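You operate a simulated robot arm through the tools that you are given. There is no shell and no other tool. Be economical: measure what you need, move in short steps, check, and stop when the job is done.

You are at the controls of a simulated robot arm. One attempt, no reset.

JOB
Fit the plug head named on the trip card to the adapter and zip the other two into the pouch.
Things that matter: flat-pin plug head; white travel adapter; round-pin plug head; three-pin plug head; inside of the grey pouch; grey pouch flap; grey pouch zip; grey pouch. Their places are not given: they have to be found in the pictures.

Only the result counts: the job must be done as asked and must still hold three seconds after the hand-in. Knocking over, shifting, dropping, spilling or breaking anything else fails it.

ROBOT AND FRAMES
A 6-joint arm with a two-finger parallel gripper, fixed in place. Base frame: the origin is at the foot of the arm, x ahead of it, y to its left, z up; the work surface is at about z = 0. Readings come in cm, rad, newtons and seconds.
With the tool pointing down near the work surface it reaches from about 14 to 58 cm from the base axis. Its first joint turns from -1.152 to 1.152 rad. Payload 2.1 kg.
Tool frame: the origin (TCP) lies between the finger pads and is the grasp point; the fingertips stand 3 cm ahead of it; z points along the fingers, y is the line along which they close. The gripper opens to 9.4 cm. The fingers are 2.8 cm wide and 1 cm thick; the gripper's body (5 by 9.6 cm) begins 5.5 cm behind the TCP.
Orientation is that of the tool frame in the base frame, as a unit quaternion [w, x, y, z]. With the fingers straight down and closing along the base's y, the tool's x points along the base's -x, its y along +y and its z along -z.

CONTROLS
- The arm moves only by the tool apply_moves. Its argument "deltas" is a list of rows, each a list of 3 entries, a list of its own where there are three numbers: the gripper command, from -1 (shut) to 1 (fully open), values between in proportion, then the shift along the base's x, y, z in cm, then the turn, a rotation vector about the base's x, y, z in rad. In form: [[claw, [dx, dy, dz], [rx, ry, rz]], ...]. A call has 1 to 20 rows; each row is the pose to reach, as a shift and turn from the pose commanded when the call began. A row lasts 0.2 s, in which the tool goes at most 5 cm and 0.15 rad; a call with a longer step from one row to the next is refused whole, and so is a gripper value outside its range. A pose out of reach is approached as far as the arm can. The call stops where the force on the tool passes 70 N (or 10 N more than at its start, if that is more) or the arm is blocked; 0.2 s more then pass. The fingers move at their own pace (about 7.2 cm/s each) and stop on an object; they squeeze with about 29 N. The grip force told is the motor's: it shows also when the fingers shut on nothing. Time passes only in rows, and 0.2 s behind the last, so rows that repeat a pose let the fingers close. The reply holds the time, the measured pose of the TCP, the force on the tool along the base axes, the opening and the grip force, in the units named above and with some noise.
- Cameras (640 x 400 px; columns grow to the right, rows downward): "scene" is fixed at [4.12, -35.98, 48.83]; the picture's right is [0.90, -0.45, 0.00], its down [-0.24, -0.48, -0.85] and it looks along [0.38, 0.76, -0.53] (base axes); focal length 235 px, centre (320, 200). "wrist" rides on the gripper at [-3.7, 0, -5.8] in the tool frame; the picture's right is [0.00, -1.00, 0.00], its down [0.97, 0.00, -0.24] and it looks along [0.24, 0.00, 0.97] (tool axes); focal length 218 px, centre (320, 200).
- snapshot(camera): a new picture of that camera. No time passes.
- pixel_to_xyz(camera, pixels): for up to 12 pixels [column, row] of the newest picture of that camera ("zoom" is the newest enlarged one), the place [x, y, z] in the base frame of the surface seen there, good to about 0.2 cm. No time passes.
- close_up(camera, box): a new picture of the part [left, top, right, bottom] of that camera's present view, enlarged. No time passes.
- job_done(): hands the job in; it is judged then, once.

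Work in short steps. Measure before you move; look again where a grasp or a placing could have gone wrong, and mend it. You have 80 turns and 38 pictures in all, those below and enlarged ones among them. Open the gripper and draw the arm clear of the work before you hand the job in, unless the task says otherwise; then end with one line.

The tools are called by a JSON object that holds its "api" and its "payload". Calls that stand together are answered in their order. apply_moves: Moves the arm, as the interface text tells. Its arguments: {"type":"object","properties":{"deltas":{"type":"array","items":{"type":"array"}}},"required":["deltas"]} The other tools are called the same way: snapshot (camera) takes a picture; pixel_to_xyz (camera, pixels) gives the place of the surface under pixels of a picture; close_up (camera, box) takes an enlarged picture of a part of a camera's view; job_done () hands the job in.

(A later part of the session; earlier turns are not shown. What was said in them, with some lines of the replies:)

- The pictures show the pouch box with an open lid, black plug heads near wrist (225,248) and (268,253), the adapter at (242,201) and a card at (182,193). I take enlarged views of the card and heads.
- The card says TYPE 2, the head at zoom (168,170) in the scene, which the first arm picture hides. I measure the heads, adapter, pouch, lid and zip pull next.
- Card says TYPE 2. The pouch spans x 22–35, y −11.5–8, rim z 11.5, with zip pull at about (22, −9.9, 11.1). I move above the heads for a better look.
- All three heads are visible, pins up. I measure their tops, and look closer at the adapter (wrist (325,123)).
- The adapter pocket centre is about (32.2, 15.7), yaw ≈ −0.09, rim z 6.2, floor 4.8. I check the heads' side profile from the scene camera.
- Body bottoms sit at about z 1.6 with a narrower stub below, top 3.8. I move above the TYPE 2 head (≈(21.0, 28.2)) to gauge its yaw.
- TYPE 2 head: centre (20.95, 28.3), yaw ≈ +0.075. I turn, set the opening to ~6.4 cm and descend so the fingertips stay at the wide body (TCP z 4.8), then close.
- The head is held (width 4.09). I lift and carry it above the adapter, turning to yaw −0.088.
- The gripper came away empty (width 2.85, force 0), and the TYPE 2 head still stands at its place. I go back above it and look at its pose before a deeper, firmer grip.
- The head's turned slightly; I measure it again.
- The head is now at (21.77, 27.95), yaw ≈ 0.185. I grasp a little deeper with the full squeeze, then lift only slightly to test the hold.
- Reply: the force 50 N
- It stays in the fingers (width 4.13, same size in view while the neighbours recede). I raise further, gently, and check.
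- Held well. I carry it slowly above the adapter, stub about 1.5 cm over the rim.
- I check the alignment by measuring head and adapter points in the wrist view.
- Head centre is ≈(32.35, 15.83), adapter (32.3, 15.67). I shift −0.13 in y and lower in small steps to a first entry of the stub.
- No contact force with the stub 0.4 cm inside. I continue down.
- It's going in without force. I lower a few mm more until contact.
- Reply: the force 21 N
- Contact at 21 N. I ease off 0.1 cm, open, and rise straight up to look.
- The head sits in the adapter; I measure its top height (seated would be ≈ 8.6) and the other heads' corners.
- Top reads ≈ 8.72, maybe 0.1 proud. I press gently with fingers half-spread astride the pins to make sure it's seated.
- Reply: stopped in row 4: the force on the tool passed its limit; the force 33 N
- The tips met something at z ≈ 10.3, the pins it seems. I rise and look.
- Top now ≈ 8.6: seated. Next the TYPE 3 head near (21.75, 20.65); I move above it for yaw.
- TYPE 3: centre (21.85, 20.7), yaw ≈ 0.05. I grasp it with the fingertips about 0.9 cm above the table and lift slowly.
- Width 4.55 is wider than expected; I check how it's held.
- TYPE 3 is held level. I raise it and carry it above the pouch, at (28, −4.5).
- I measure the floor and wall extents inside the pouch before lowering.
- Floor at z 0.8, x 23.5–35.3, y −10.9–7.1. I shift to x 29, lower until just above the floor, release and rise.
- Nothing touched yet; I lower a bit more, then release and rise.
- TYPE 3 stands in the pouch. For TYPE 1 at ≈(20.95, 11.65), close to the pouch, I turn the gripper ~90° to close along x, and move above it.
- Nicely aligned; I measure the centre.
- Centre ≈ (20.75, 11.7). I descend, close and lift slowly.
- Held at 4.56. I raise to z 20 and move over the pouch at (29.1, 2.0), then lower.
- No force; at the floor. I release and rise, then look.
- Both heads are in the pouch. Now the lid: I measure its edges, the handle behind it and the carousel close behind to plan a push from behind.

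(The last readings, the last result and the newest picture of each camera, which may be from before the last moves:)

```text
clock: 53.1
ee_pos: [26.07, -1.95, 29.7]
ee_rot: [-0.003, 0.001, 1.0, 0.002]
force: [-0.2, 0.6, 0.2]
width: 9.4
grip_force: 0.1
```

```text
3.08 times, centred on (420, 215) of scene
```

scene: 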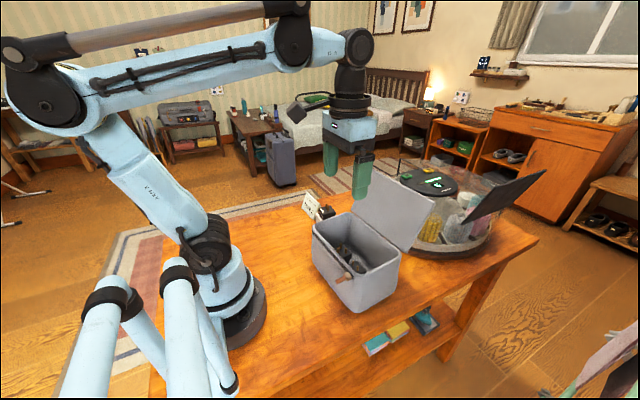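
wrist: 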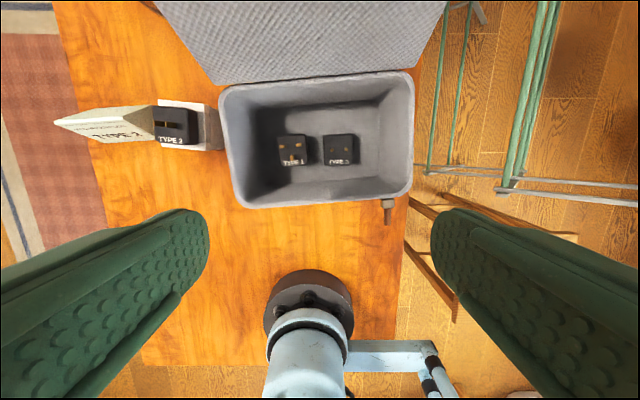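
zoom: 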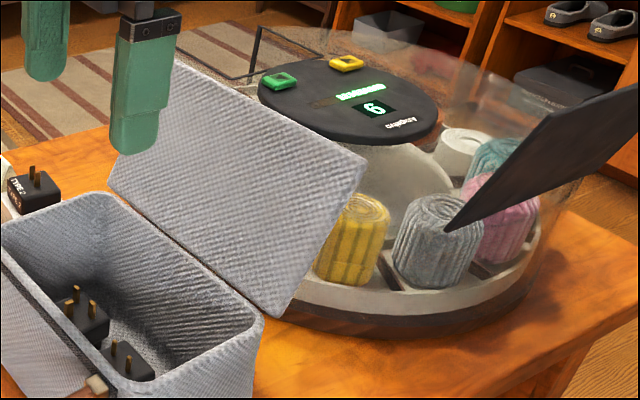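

I need a look behind the lid; I raise the arm over it.

{"api": "apply_moves", "payload": {"deltas": [[0, [3, 0, 3], [0, 0, 0]], [0, [6, 0, 6], [0, 0, 0]], [-1, [9.5, 0, 7.5], [0, 0, 0]], [-1, [13, 0, 8], [0, 0, 0]], [-1, [16.5, 0, 8], [0, 0, 0]], [-1, [20, 0, 8], [0, 0, 0]], [-1, [20, 0, 8], [0, 0, 0]]]}}

{"api": "snapshot", "payload": {"camera": "wrist"}}

```text
clock: 54.7
ee_pos: [44.53, -1.88, 37.44]
ee_rot: [-0.003, -0.001, 1.0, 0.0]
force: [0.1, 0.2, -0.1]
width: 0.0
grip_force: 28.8
out of reach, approached as far as the arm can: row 6, 7
```

```text
6 pictures are left
```

wrist: 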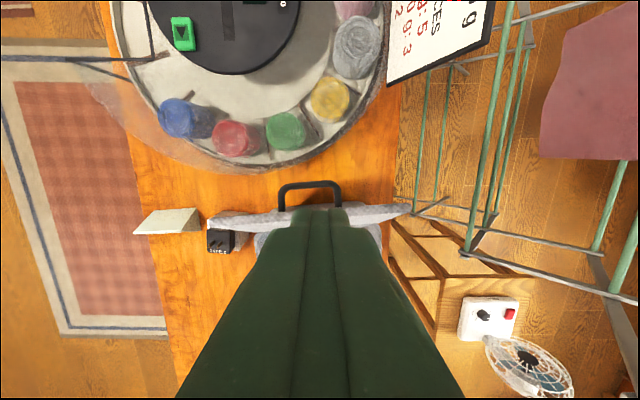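

{"api": "pixel_to_xyz", "payload": {"camera": "wrist", "pixels": [[283, 188], [310, 184], [338, 186], [282, 205], [340, 203], [215, 220], [405, 208], [310, 175], [300, 165], [240, 155], [345, 125], [310, 198]]}}

```text
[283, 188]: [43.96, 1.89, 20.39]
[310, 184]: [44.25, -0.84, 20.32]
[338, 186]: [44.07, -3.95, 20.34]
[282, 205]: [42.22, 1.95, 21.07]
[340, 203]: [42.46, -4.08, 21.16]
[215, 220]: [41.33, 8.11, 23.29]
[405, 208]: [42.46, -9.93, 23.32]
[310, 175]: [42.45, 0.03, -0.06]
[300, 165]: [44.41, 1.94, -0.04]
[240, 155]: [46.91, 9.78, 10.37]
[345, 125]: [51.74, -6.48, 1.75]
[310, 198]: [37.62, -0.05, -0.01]
```

Lid top edge at x ≈ 41.8, z 23.3, with a handle on its outer face (x 44.2, y −4..1.9). I bring the closed fingers down behind the lid at y ≈ 5, clear of the handle.

{"api": "apply_moves", "payload": {"deltas": [[-1, [1, 3, -2], [0, 0, 0]], [-1, [1, 6.5, -4], [0, 0, 0]], [-1, [1, 6.9, -7], [0, 0, 0]], [-1, [1, 6.9, -7], [0, 0, 0]]]}}

```text
clock: 55.7
ee_pos: [45.3, 4.84, 30.19]
ee_rot: [-0.003, 0.0, 1.0, 0.0]
force: [-0.4, 0.0, 0.3]
width: 0.01
grip_force: 28.5
```

Now down to tip z ≈ 20.5, then push toward −x to bring the lid to upright.

{"api": "apply_moves", "payload": {"deltas": [[-1, [0.3, 0, -2.5], [0, 0, 0]], [-1, [0.3, 0, -5], [0, 0, 0]], [-1, [0.3, 0, -6.8], [0, 0, 0]], [-1, [-1, 0, -6.8], [0, 0, 0]], [-1, [-2.5, 0, -6.6], [0, 0, 0]], [-1, [-4, 0, -6.2], [0, 0, 0]], [-1, [-5.5, 0, -5.8], [0, 0, 0]], [-1, [-7, 0, -5.5], [0, 0, 0]], [-1, [-8.5, 0, -5.5], [0, 0, 0]], [-1, [-8.5, 0, -5.5], [0, 0, 0]]]}}

{"api": "close_up", "payload": {"camera": "scene", "box": [280, 110, 460, 320]}}

```text
clock: 57.9
ee_pos: [37.09, 5.04, 24.65]
ee_rot: [-0.002, 0.0, 1.0, 0.001]
force: [-0.6, -1.0, 0.2]
width: 0.02
grip_force: 28.9
```

```text
1.90 times, centred on (370, 215) of scene
```

zoom: 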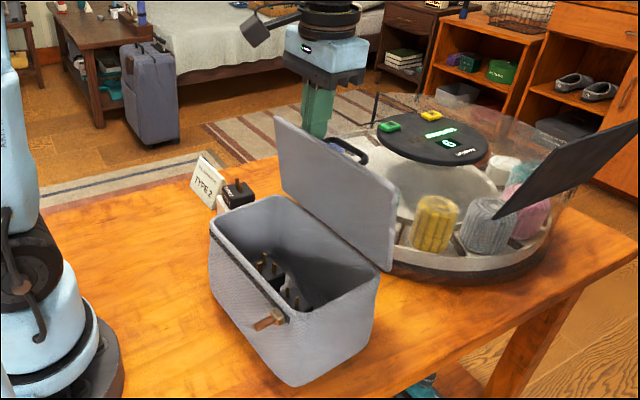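

The lid is near upright and follows. I continue along the arc, pushing it over and down.

{"api": "apply_moves", "payload": {"deltas": [[-1, [-1.4, 0, 0], [0, 0, 0]], [-1, [-2.7, 0, -0.2], [0, 0, 0]], [-1, [-4.1, 0, -0.6], [0, 0, 0]], [-1, [-5.4, 0, -1.2], [0, 0, 0]], [-1, [-6.8, 0, -2.2], [0, 0, 0]], [-1, [-8.1, 0, -3.5], [0, 0, 0]], [-1, [-9, 0, -5], [0, 0, 0]], [-1, [-9.8, 0, -6.5], [0, 0, 0]], [-1, [-10, 0, -7.5], [0, 0, 0]], [-1, [-10, 0, -8.2], [0, 0, 0]], [-1, [-10, 0, -8.2], [0, 0, 0]]]}}

{"api": "close_up", "payload": {"camera": "scene", "box": [280, 170, 420, 320]}}

```text
clock: 60.3
ee_pos: [27.1, 5.01, 16.46]
ee_rot: [-0.003, 0.0, 1.0, 0.0]
force: [0.2, -0.6, 1.0]
width: 0.0
grip_force: 28.7
```

```text
2.67 times, centred on (350, 245) of scene
```

zoom: 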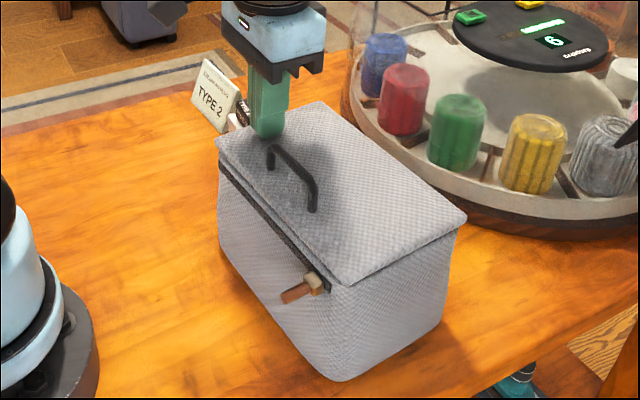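

The lid is down. I measure its height at the front, and the zip pull and track end.

{"api": "pixel_to_xyz", "payload": {"camera": "zoom", "pixels": [[225, 145], [345, 278], [462, 220], [325, 102], [250, 170], [285, 298], [302, 291], [315, 283], [325, 280], [222, 168], [300, 262], [345, 288]]}}

```text
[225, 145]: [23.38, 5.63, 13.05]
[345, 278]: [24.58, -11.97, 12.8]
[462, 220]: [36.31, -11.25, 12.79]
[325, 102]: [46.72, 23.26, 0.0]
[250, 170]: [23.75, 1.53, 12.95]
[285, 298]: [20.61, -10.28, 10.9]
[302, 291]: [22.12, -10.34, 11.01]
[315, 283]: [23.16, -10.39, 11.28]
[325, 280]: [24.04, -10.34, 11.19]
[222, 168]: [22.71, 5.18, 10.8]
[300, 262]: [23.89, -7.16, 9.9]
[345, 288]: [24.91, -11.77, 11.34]
```

The lid lies closed at z ≈ 12.9. I press it lightly, then move to stand above the zip pull (≈(21.3, −10.2, 11)) with a 4.7 cm opening.

{"api": "apply_moves", "payload": {"deltas": [[-1, [0, 0, -0.3], [0, 0, 0]], [-1, [0, 0, -0.5], [0, 0, 0]], [-1, [0, 0, 2], [0, 0, 0]], [-1, [0, 0, 5], [0, 0, 0]], [0, [-1.5, -4, 5], [0, 0, 0.02]], [0, [-3, -8, 5], [0, 0, 0.055]], [0, [-4.5, -12, 5], [0, 0, 0.055]], [0, [-5.9, -15.2, 4], [0, 0, 0.055]], [0, [-5.9, -15.2, 4], [0, 0, 0.055]]]}}

{"api": "close_up", "payload": {"camera": "wrist", "box": [200, 100, 440, 250]}}

```text
clock: 62.3
ee_pos: [21.24, -10.32, 20.59]
ee_rot: [-0.002, -0.028, 1.0, -0.001]
force: [-0.4, 0.8, 0.5]
width: 4.72
grip_force: 0.1
```

```text
2.67 times, centred on (320, 175) of wrist
```

zoom: 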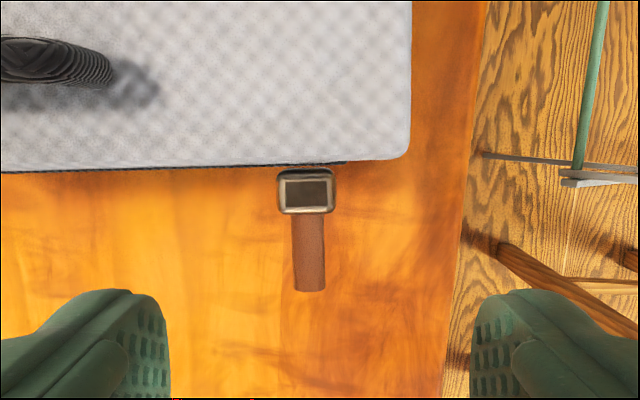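

{"api": "pixel_to_xyz", "payload": {"camera": "zoom", "pixels": [[306, 195], [306, 208], [308, 225], [310, 255], [311, 285], [292, 255], [323, 255], [20, 172], [340, 163], [200, 168]]}}

```text
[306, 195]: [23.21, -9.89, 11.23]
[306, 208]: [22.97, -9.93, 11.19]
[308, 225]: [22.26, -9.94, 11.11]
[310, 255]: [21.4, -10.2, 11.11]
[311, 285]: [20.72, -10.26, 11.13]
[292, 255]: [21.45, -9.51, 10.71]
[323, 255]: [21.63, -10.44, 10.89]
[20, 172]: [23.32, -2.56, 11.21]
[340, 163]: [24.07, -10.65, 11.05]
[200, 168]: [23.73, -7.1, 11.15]
```

Pull centre ≈ (21.5, −10.05, 11.1), track slope ≈ −0.08 in x per y. I descend, and close on the pull.

{"api": "apply_moves", "payload": {"deltas": [[0, [0.1, 0.1, -3], [0, 0, 0.025]], [0, [0.1, 0.1, -6], [0, 0, 0.025]], [0, [0.1, 0.1, -8], [0, 0, 0.025]], [0, [0.1, 0.1, -9.4], [0, 0, 0.025]], [0, [0.1, 0.1, -9.4], [0, 0, 0.025]], [-0.5, [0.1, 0.1, -9.4], [0, 0, 0.025]], [-1, [0.1, 0.1, -9.4], [0, 0, 0.025]], [-1, [0.1, 0.1, -9.4], [0, 0, 0.025]], [-1, [0.1, 0.1, -9.4], [0, 0, 0.025]]]}}

```text
clock: 64.3
ee_pos: [21.06, -10.07, 11.16]
ee_rot: [-0.002, -0.04, 0.999, 0.0]
force: [-1.0, 1.0, 0.4]
width: 1.06
grip_force: 29.4
```

Gripping the pull (width 1.06). I slide it a first 4 cm along the track and read the force.

{"api": "apply_moves", "payload": {"deltas": [[-1, [-0.04, 0.5, 0], [0, 0, 0]], [-1, [-0.08, 1, 0], [0, 0, 0]], [-1, [-0.12, 1.5, 0], [0, 0, 0]], [-1, [-0.16, 2, 0], [0, 0, 0]], [-1, [-0.2, 2.5, 0], [0, 0, 0]], [-1, [-0.24, 3, 0], [0, 0, 0]], [-1, [-0.28, 3.5, 0], [0, 0, 0]], [-1, [-0.32, 4, 0], [0, 0, 0]]]}}

```text
clock: 66.1
ee_pos: [21.0, -6.1, 11.21]
ee_rot: [-0.003, -0.041, 0.999, 0.001]
force: [-20.6, -1.9, 39.8]
width: 1.0
grip_force: 29.6
```

Slid 4 cm, but side forces (x −20, z +40 N) show strain. I ease the pose slightly to −x and up.

{"api": "apply_moves", "payload": {"deltas": [[-1, [-0.15, 0, 0.1], [0, 0, 0]], [-1, [-0.15, 0, 0.1], [0, 0, 0]]]}}

{"api": "close_up", "payload": {"camera": "scene", "box": [280, 190, 400, 310]}}

```text
clock: 66.7
ee_pos: [20.84, -6.25, 11.24]
ee_rot: [-0.001, -0.04, 0.999, 0.0]
force: [-1.9, -0.1, 7.0]
width: 0.96
grip_force: 29.1
```

```text
3.33 times, centred on (340, 250) of scene
```

zoom: 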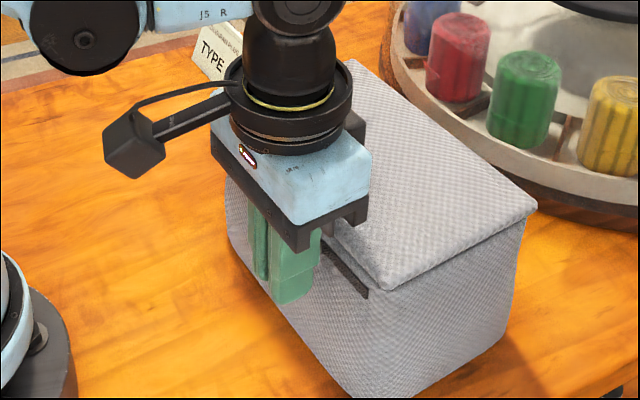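

Forces relaxed; the pull has moved with the hand. I slide another 4 cm with slope 0.09.

{"api": "apply_moves", "payload": {"deltas": [[-1, [-0.045, 0.5, 0.03], [0, 0, 0]], [-1, [-0.09, 1, 0.03], [0, 0, 0]], [-1, [-0.135, 1.5, 0.03], [0, 0, 0]], [-1, [-0.18, 2, 0.03], [0, 0, 0]], [-1, [-0.225, 2.5, 0.03], [0, 0, 0]], [-1, [-0.27, 3, 0.03], [0, 0, 0]], [-1, [-0.315, 3.5, 0.03], [0, 0, 0]], [-1, [-0.36, 4, 0.03], [0, 0, 0]]]}}

```text
clock: 68.4
ee_pos: [20.47, -2.66, 11.45]
ee_rot: [-0.006, -0.04, 0.999, -0.001]
force: [-3.3, 0.0, 11.2]
width: 0.77
grip_force: 28.8
stopped in row 8: the force on the tool passed its limit (the readings are from after the stop); the commanded pose is now the measured one
```

Stopped by force at y ≈ −2.7; likely the lid's handle (y −4..1.9, top z ≈ 16) meets the gripper body, and the grip narrowed. I open, rise and look.

{"api": "apply_moves", "payload": {"deltas": [[-0.5, [0, 0, 0], [0, 0, 0]], [0, [0, 0, 0], [0, 0, 0]], [0, [0, 0, 0], [0, 0, 0]], [0, [-0.4, 0, 1], [0, 0, 0]], [0, [-0.4, 0, 4], [0, 0, 0]], [0, [-0.4, 0, 8], [0, 0, 0]], [0, [-0.4, 0, 10], [0, 0, 0]], [0, [-0.4, 0, 10], [0, 0, 0]]]}}

{"api": "snapshot", "payload": {"camera": "wrist"}}

```text
clock: 70.2
ee_pos: [19.87, -2.46, 21.37]
ee_rot: [-0.005, -0.04, 0.999, 0.0]
force: [0.0, 0.1, 0.0]
width: 4.74
grip_force: 0.0
```

```text
1 pictures are left
```

wrist: 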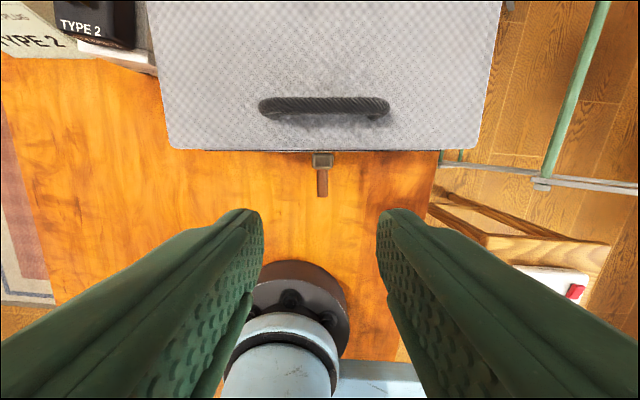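

{"api": "pixel_to_xyz", "payload": {"camera": "wrist", "pixels": [[322, 160], [322, 180], [322, 194], [170, 147], [478, 147], [323, 103], [263, 105], [387, 105], [263, 117], [205, 151], [440, 151], [323, 140]]}}

```text
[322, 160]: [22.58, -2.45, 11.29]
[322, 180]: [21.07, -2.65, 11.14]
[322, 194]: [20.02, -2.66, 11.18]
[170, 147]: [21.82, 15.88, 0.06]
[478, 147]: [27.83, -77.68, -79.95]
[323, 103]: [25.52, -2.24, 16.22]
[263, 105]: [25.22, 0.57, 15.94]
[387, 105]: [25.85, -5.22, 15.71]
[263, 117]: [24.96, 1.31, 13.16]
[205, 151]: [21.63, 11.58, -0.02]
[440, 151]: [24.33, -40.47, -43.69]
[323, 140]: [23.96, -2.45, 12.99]
```

The pull has moved to y ≈ −2.5 (x 20.0–22.6, z 11.2). The handle top is z 16.2, so I regrip with the TCP higher (z 12.4) to clear it.

{"api": "apply_moves", "payload": {"deltas": [[0, [0.4, 0.1, -3], [0, 0, 0]], [0, [0.4, 0.1, -6], [0, 0, 0]], [0, [0.4, 0.1, -8], [0, 0, 0]], [0, [0.4, 0.1, -9.05], [0, 0, 0]], [0, [0.4, 0.1, -9.05], [0, 0, 0]], [-0.5, [0.4, 0.1, -9.05], [0, 0, 0]], [-1, [0.4, 0.1, -9.05], [0, 0, 0]], [-1, [0.4, 0.1, -9.05], [0, 0, 0]]]}}

{"api": "apply_moves", "payload": {"deltas": [[-1, [-0.04, 0.5, 0], [0, 0, 0]], [-1, [-0.08, 1, 0], [0, 0, 0]], [-1, [-0.12, 1.5, 0], [0, 0, 0]], [-1, [-0.16, 2, 0], [0, 0, 0]], [-1, [-0.2, 2.5, 0], [0, 0, 0]], [-1, [-0.24, 3, 0], [0, 0, 0]]]}}

```text
clock: 72.0
ee_pos: [20.33, -2.77, 12.36]
ee_rot: [-0.005, -0.041, 0.999, -0.001]
force: [1.1, -0.4, -0.4]
width: 0.71
grip_force: 28.9
```

```text
clock: 73.4
ee_pos: [20.06, 0.32, 12.43]
ee_rot: [-0.006, -0.04, 0.999, 0.001]
force: [1.4, -0.5, 0.4]
width: 0.75
grip_force: 29.1
```

Sliding freely with no side force. I go on 4 cm.

{"api": "apply_moves", "payload": {"deltas": [[-1, [-0.04, 0.5, 0], [0, 0, 0]], [-1, [-0.08, 1, 0], [0, 0, 0]], [-1, [-0.12, 1.5, 0], [0, 0, 0]], [-1, [-0.16, 2, 0], [0, 0, 0]], [-1, [-0.2, 2.5, 0], [0, 0, 0]], [-1, [-0.24, 3, 0], [0, 0, 0]], [-1, [-0.28, 3.5, 0], [0, 0, 0]], [-1, [-0.32, 4, 0], [0, 0, 0]]]}}

```text
clock: 75.2
ee_pos: [19.9, 4.58, 12.39]
ee_rot: [-0.007, -0.04, 0.999, 0.001]
force: [0.1, -1.0, -0.9]
width: 0.73
grip_force: 29.3
```

Now at y ≈ 4.5 with the track's end near 5.5–6. I continue in tiny steps, watching for a stop.

{"api": "apply_moves", "payload": {"deltas": [[-1, [-0.03, 0.3, 0], [0, 0, 0]], [-1, [-0.05, 0.6, 0], [0, 0, 0]], [-1, [-0.07, 0.9, 0], [0, 0, 0]], [-1, [-0.07, 0.9, 0], [0, 0, 0]]]}}

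```text
clock: 76.2
ee_pos: [19.75, 5.35, 12.23]
ee_rot: [-0.006, -0.04, 0.999, 0.0]
force: [1.2, -0.7, 0.1]
width: 0.75
grip_force: 29.6
```

{"api": "apply_moves", "payload": {"deltas": [[-1, [-0.02, 0.25, 0], [0, 0, 0]], [-1, [-0.04, 0.5, 0], [0, 0, 0]], [-1, [-0.06, 0.75, 0], [0, 0, 0]], [-1, [-0.06, 0.75, 0], [0, 0, 0]]]}}

```text
clock: 77.2
ee_pos: [19.66, 6.11, 12.34]
ee_rot: [-0.006, -0.041, 0.999, 0.001]
force: [0.3, -0.1, -0.1]
width: 0.73
grip_force: 29.0
```

Still no stop at y 6.1. I go on in small steps.

{"api": "apply_moves", "payload": {"deltas": [[-1, [-0.02, 0.2, 0], [0, 0, 0]], [-1, [-0.03, 0.4, 0], [0, 0, 0]], [-1, [-0.05, 0.6, 0], [0, 0, 0]], [-1, [-0.05, 0.6, 0], [0, 0, 0]]]}}

```text
clock: 78.2
ee_pos: [19.57, 6.72, 12.33]
ee_rot: [-0.007, -0.04, 0.999, 0.0]
force: [-5.9, -0.5, 12.2]
width: 0.77
grip_force: 28.6
```

Some force appears. One more small step to see if it's the end stop.

{"api": "apply_moves", "payload": {"deltas": [[-1, [-0.02, 0.2, 0], [0, 0, 0]], [-1, [-0.03, 0.4, 0], [0, 0, 0]], [-1, [-0.03, 0.4, 0], [0, 0, 0]]]}}

```text
clock: 79.0
ee_pos: [19.64, 7.07, 12.15]
ee_rot: [-0.007, -0.04, 0.999, 0.001]
force: [-4.5, -1.0, 24.2]
width: 0.76
grip_force: 29.2
```

Resistance is growing, so the pull is likely at its end. I open, rise clear and use the last picture to check.

{"api": "apply_moves", "payload": {"deltas": [[-0.5, [0, -0.2, 0], [0, 0, 0]], [0, [0, -0.2, 0], [0, 0, 0]], [0, [0, -0.2, 0], [0, 0, 0]], [0, [-0.4, -0.2, 1], [0, 0, 0]], [0, [-0.4, -0.2, 4], [0, 0, 0]], [0, [-0.4, -0.8, 8], [0, 0, 0]], [0.3, [-0.4, -2.5, 11], [0, 0, 0]], [0.5, [-0.4, -4, 14], [0, 0, 0]], [0.5, [-0.4, -4, 14], [0, 0, 0]]]}}

{"api": "snapshot", "payload": {"camera": "wrist"}}

```text
clock: 81.0
ee_pos: [19.21, 3.22, 26.1]
ee_rot: [-0.006, -0.04, 0.999, -0.001]
force: [0.3, 1.2, 0.3]
width: 7.04
grip_force: 0.0
```

```text
0 pictures are left
```

wrist: 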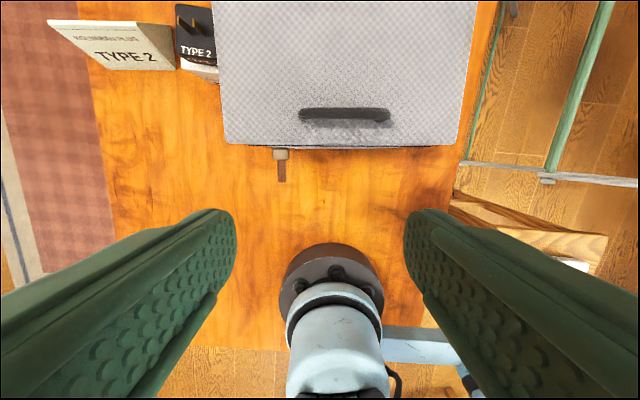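

{"api": "pixel_to_xyz", "payload": {"camera": "wrist", "pixels": [[281, 154], [281, 165], [281, 178], [232, 140], [222, 20], [450, 140], [303, 112], [388, 112], [200, 68], [180, 68], [340, 143], [195, 30]]}}

```text
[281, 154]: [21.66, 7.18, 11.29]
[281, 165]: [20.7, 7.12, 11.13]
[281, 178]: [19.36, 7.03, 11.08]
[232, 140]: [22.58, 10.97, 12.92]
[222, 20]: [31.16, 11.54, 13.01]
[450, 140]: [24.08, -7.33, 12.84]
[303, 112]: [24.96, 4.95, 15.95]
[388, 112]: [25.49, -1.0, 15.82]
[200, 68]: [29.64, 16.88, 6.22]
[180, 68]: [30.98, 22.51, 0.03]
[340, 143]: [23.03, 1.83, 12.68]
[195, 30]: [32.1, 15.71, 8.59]
```

The pull is at y 7.1, about 4 cm short of the lid's left corner, and the pouch has been dragged ~4 cm in +y. I measure the adapter and track end from this same picture.

{"api": "pixel_to_xyz", "payload": {"camera": "wrist", "pixels": [[183, 60], [215, 62], [216, 75], [180, 45], [212, 45], [178, 10], [208, 12], [237, 148], [248, 149], [260, 149], [228, 146], [456, 130]]}}

```text
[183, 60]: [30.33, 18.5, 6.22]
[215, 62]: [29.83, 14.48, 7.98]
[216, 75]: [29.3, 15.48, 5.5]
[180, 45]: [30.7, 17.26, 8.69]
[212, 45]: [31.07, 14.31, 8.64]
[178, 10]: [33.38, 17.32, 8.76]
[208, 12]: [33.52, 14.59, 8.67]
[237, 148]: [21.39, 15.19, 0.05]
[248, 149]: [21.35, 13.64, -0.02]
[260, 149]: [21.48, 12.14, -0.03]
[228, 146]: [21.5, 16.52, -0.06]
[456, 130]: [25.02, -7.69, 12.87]
```

The adapter is where it was. To finish the zip without dragging the pouch, I'll pinch: one finger behind the pull, the other against the pouch's left side, so the force stays internal. I position over (21.5, 9.2), yaw −0.38, wide open, and descend.

{"api": "apply_moves", "payload": {"deltas": [[0.96, [0.6, 1.5, 0], [0, 0, -0.115]], [0.96, [1.2, 3, 0], [0, 0, -0.23]], [0.96, [1.8, 4.5, 0], [0, 0, -0.345]], [0.96, [2.3, 6, 0], [0, 0, -0.46]], [0.96, [2.3, 6, 0], [0, 0, -0.46]], [0.96, [2.3, 6, -4], [0, 0, -0.46]], [0.96, [2.3, 6, -8], [0, 0, -0.46]], [0.96, [2.3, 6, -11], [0, 0, -0.46]], [0.96, [2.3, 6, -13], [0, 0, -0.46]], [0.96, [2.3, 6, -14], [0, 0, -0.46]], [0.96, [2.3, 6, -14], [0, 0, -0.46]]]}}

```text
clock: 83.4
ee_pos: [21.38, 9.32, 12.46]
ee_rot: [-0.006, 0.189, 0.982, 0.001]
force: [0.2, 0.2, -0.3]
width: 9.24
grip_force: 0.0
```

In place with no contact. I close gradually and read the width.

{"api": "apply_moves", "payload": {"deltas": [[0.6, [0, 0, 0], [0, 0, 0]], [0.4, [0, 0, 0], [0, 0, 0]], [0.3, [0, 0, 0], [0, 0, 0]], [0.2, [0, 0, 0], [0, 0, 0]], [0.2, [0, 0, 0], [0, 0, 0]]]}}

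```text
clock: 84.6
ee_pos: [21.29, 9.18, 12.44]
ee_rot: [-0.006, 0.189, 0.982, 0.002]
force: [-0.7, 2.0, -1.0]
width: 5.73
grip_force: 0.7
```

{"api": "apply_moves", "payload": {"deltas": [[0.1, [0, 0, 0], [0, 0, 0]], [0.05, [0, 0, 0], [0, 0, 0]], [0, [0, 0, 0], [0, 0, 0]], [0, [0, 0, 0], [0, 0, 0]]]}}

```text
clock: 85.6
ee_pos: [21.35, 9.21, 12.42]
ee_rot: [-0.007, 0.189, 0.982, 0.002]
force: [0.0, -0.8, 0.2]
width: 4.77
grip_force: 0.5
```

{"api": "apply_moves", "payload": {"deltas": [[-0.1, [0, 0, 0], [0, 0, 0]], [-0.2, [0, 0, 0], [0, 0, 0]], [-0.2, [0, 0, 0], [0, 0, 0]]]}}

```text
clock: 86.4
ee_pos: [21.39, 9.22, 12.49]
ee_rot: [-0.006, 0.19, 0.982, 0.002]
force: [0.2, 2.2, 1.0]
width: 3.86
grip_force: 12.5
```

Resistance grows at 3.86 cm. I squeeze fully for a moment to bring it to the stop.

{"api": "apply_moves", "payload": {"deltas": [[-0.3, [0, 0, 0], [0, 0, 0]], [-0.5, [0, 0, 0], [0, 0, 0]], [-0.5, [0, 0, 0], [0, 0, 0]]]}}

```text
clock: 87.2
ee_pos: [21.25, 9.22, 12.5]
ee_rot: [-0.006, 0.189, 0.982, 0.001]
force: [1.3, -0.1, 0.9]
width: 3.58
grip_force: 27.3
```

Stalled at 3.58 cm with full force: by the finger planes, the pull has moved ≈2.5–3 cm relative to the pouch, to the track end, and the pouch went a bit back. I open, and draw the arm up and clear.

{"api": "apply_moves", "payload": {"deltas": [[0, [0, 0, 0], [0, 0, 0]], [0.5, [0, 0, 0], [0, 0, 0]], [0.6, [0, 0, 0], [0, 0, 0]], [0.6, [0, 0, 2], [0, 0, 0]], [0.6, [0, 0, 5], [0, 0, 0]], [0.6, [0, 0, 9], [0, 0, 0]], [0.8, [0, 0, 13], [0, 0, 0]], [1, [0, -1, 17], [0, 0, 0.1]], [1, [0, -2, 20], [0, 0, 0.2]], [1, [0, -3, 20], [0, 0, 0.3]], [1, [0, -3, 20], [0, 0, 0.38]], [1, [0, -3, 20], [0, 0, 0.38]]]}}

```text
clock: 89.8
ee_pos: [21.57, 6.24, 32.23]
ee_rot: [-0.006, -0.002, 1.0, 0.0]
force: [0.1, 0.1, 0.7]
width: 9.42
grip_force: 0.1
```

Gripper open and arm clear at z 32; I hand in.

{"api": "job_done", "payload": {}}

```text
The job is handed in.
```

I handed the job in with the TYPE 2 head seated in the adapter and TYPE 1 and TYPE 3 in the pouch with its flap closed. I had no pictures left to confirm the zip is fully shut. The final squeeze stalled about where I estimate the track ends. While I was zipping, the pouch was dragged about 4 cm sideways. It ended roughly 2–3 cm from where it started.
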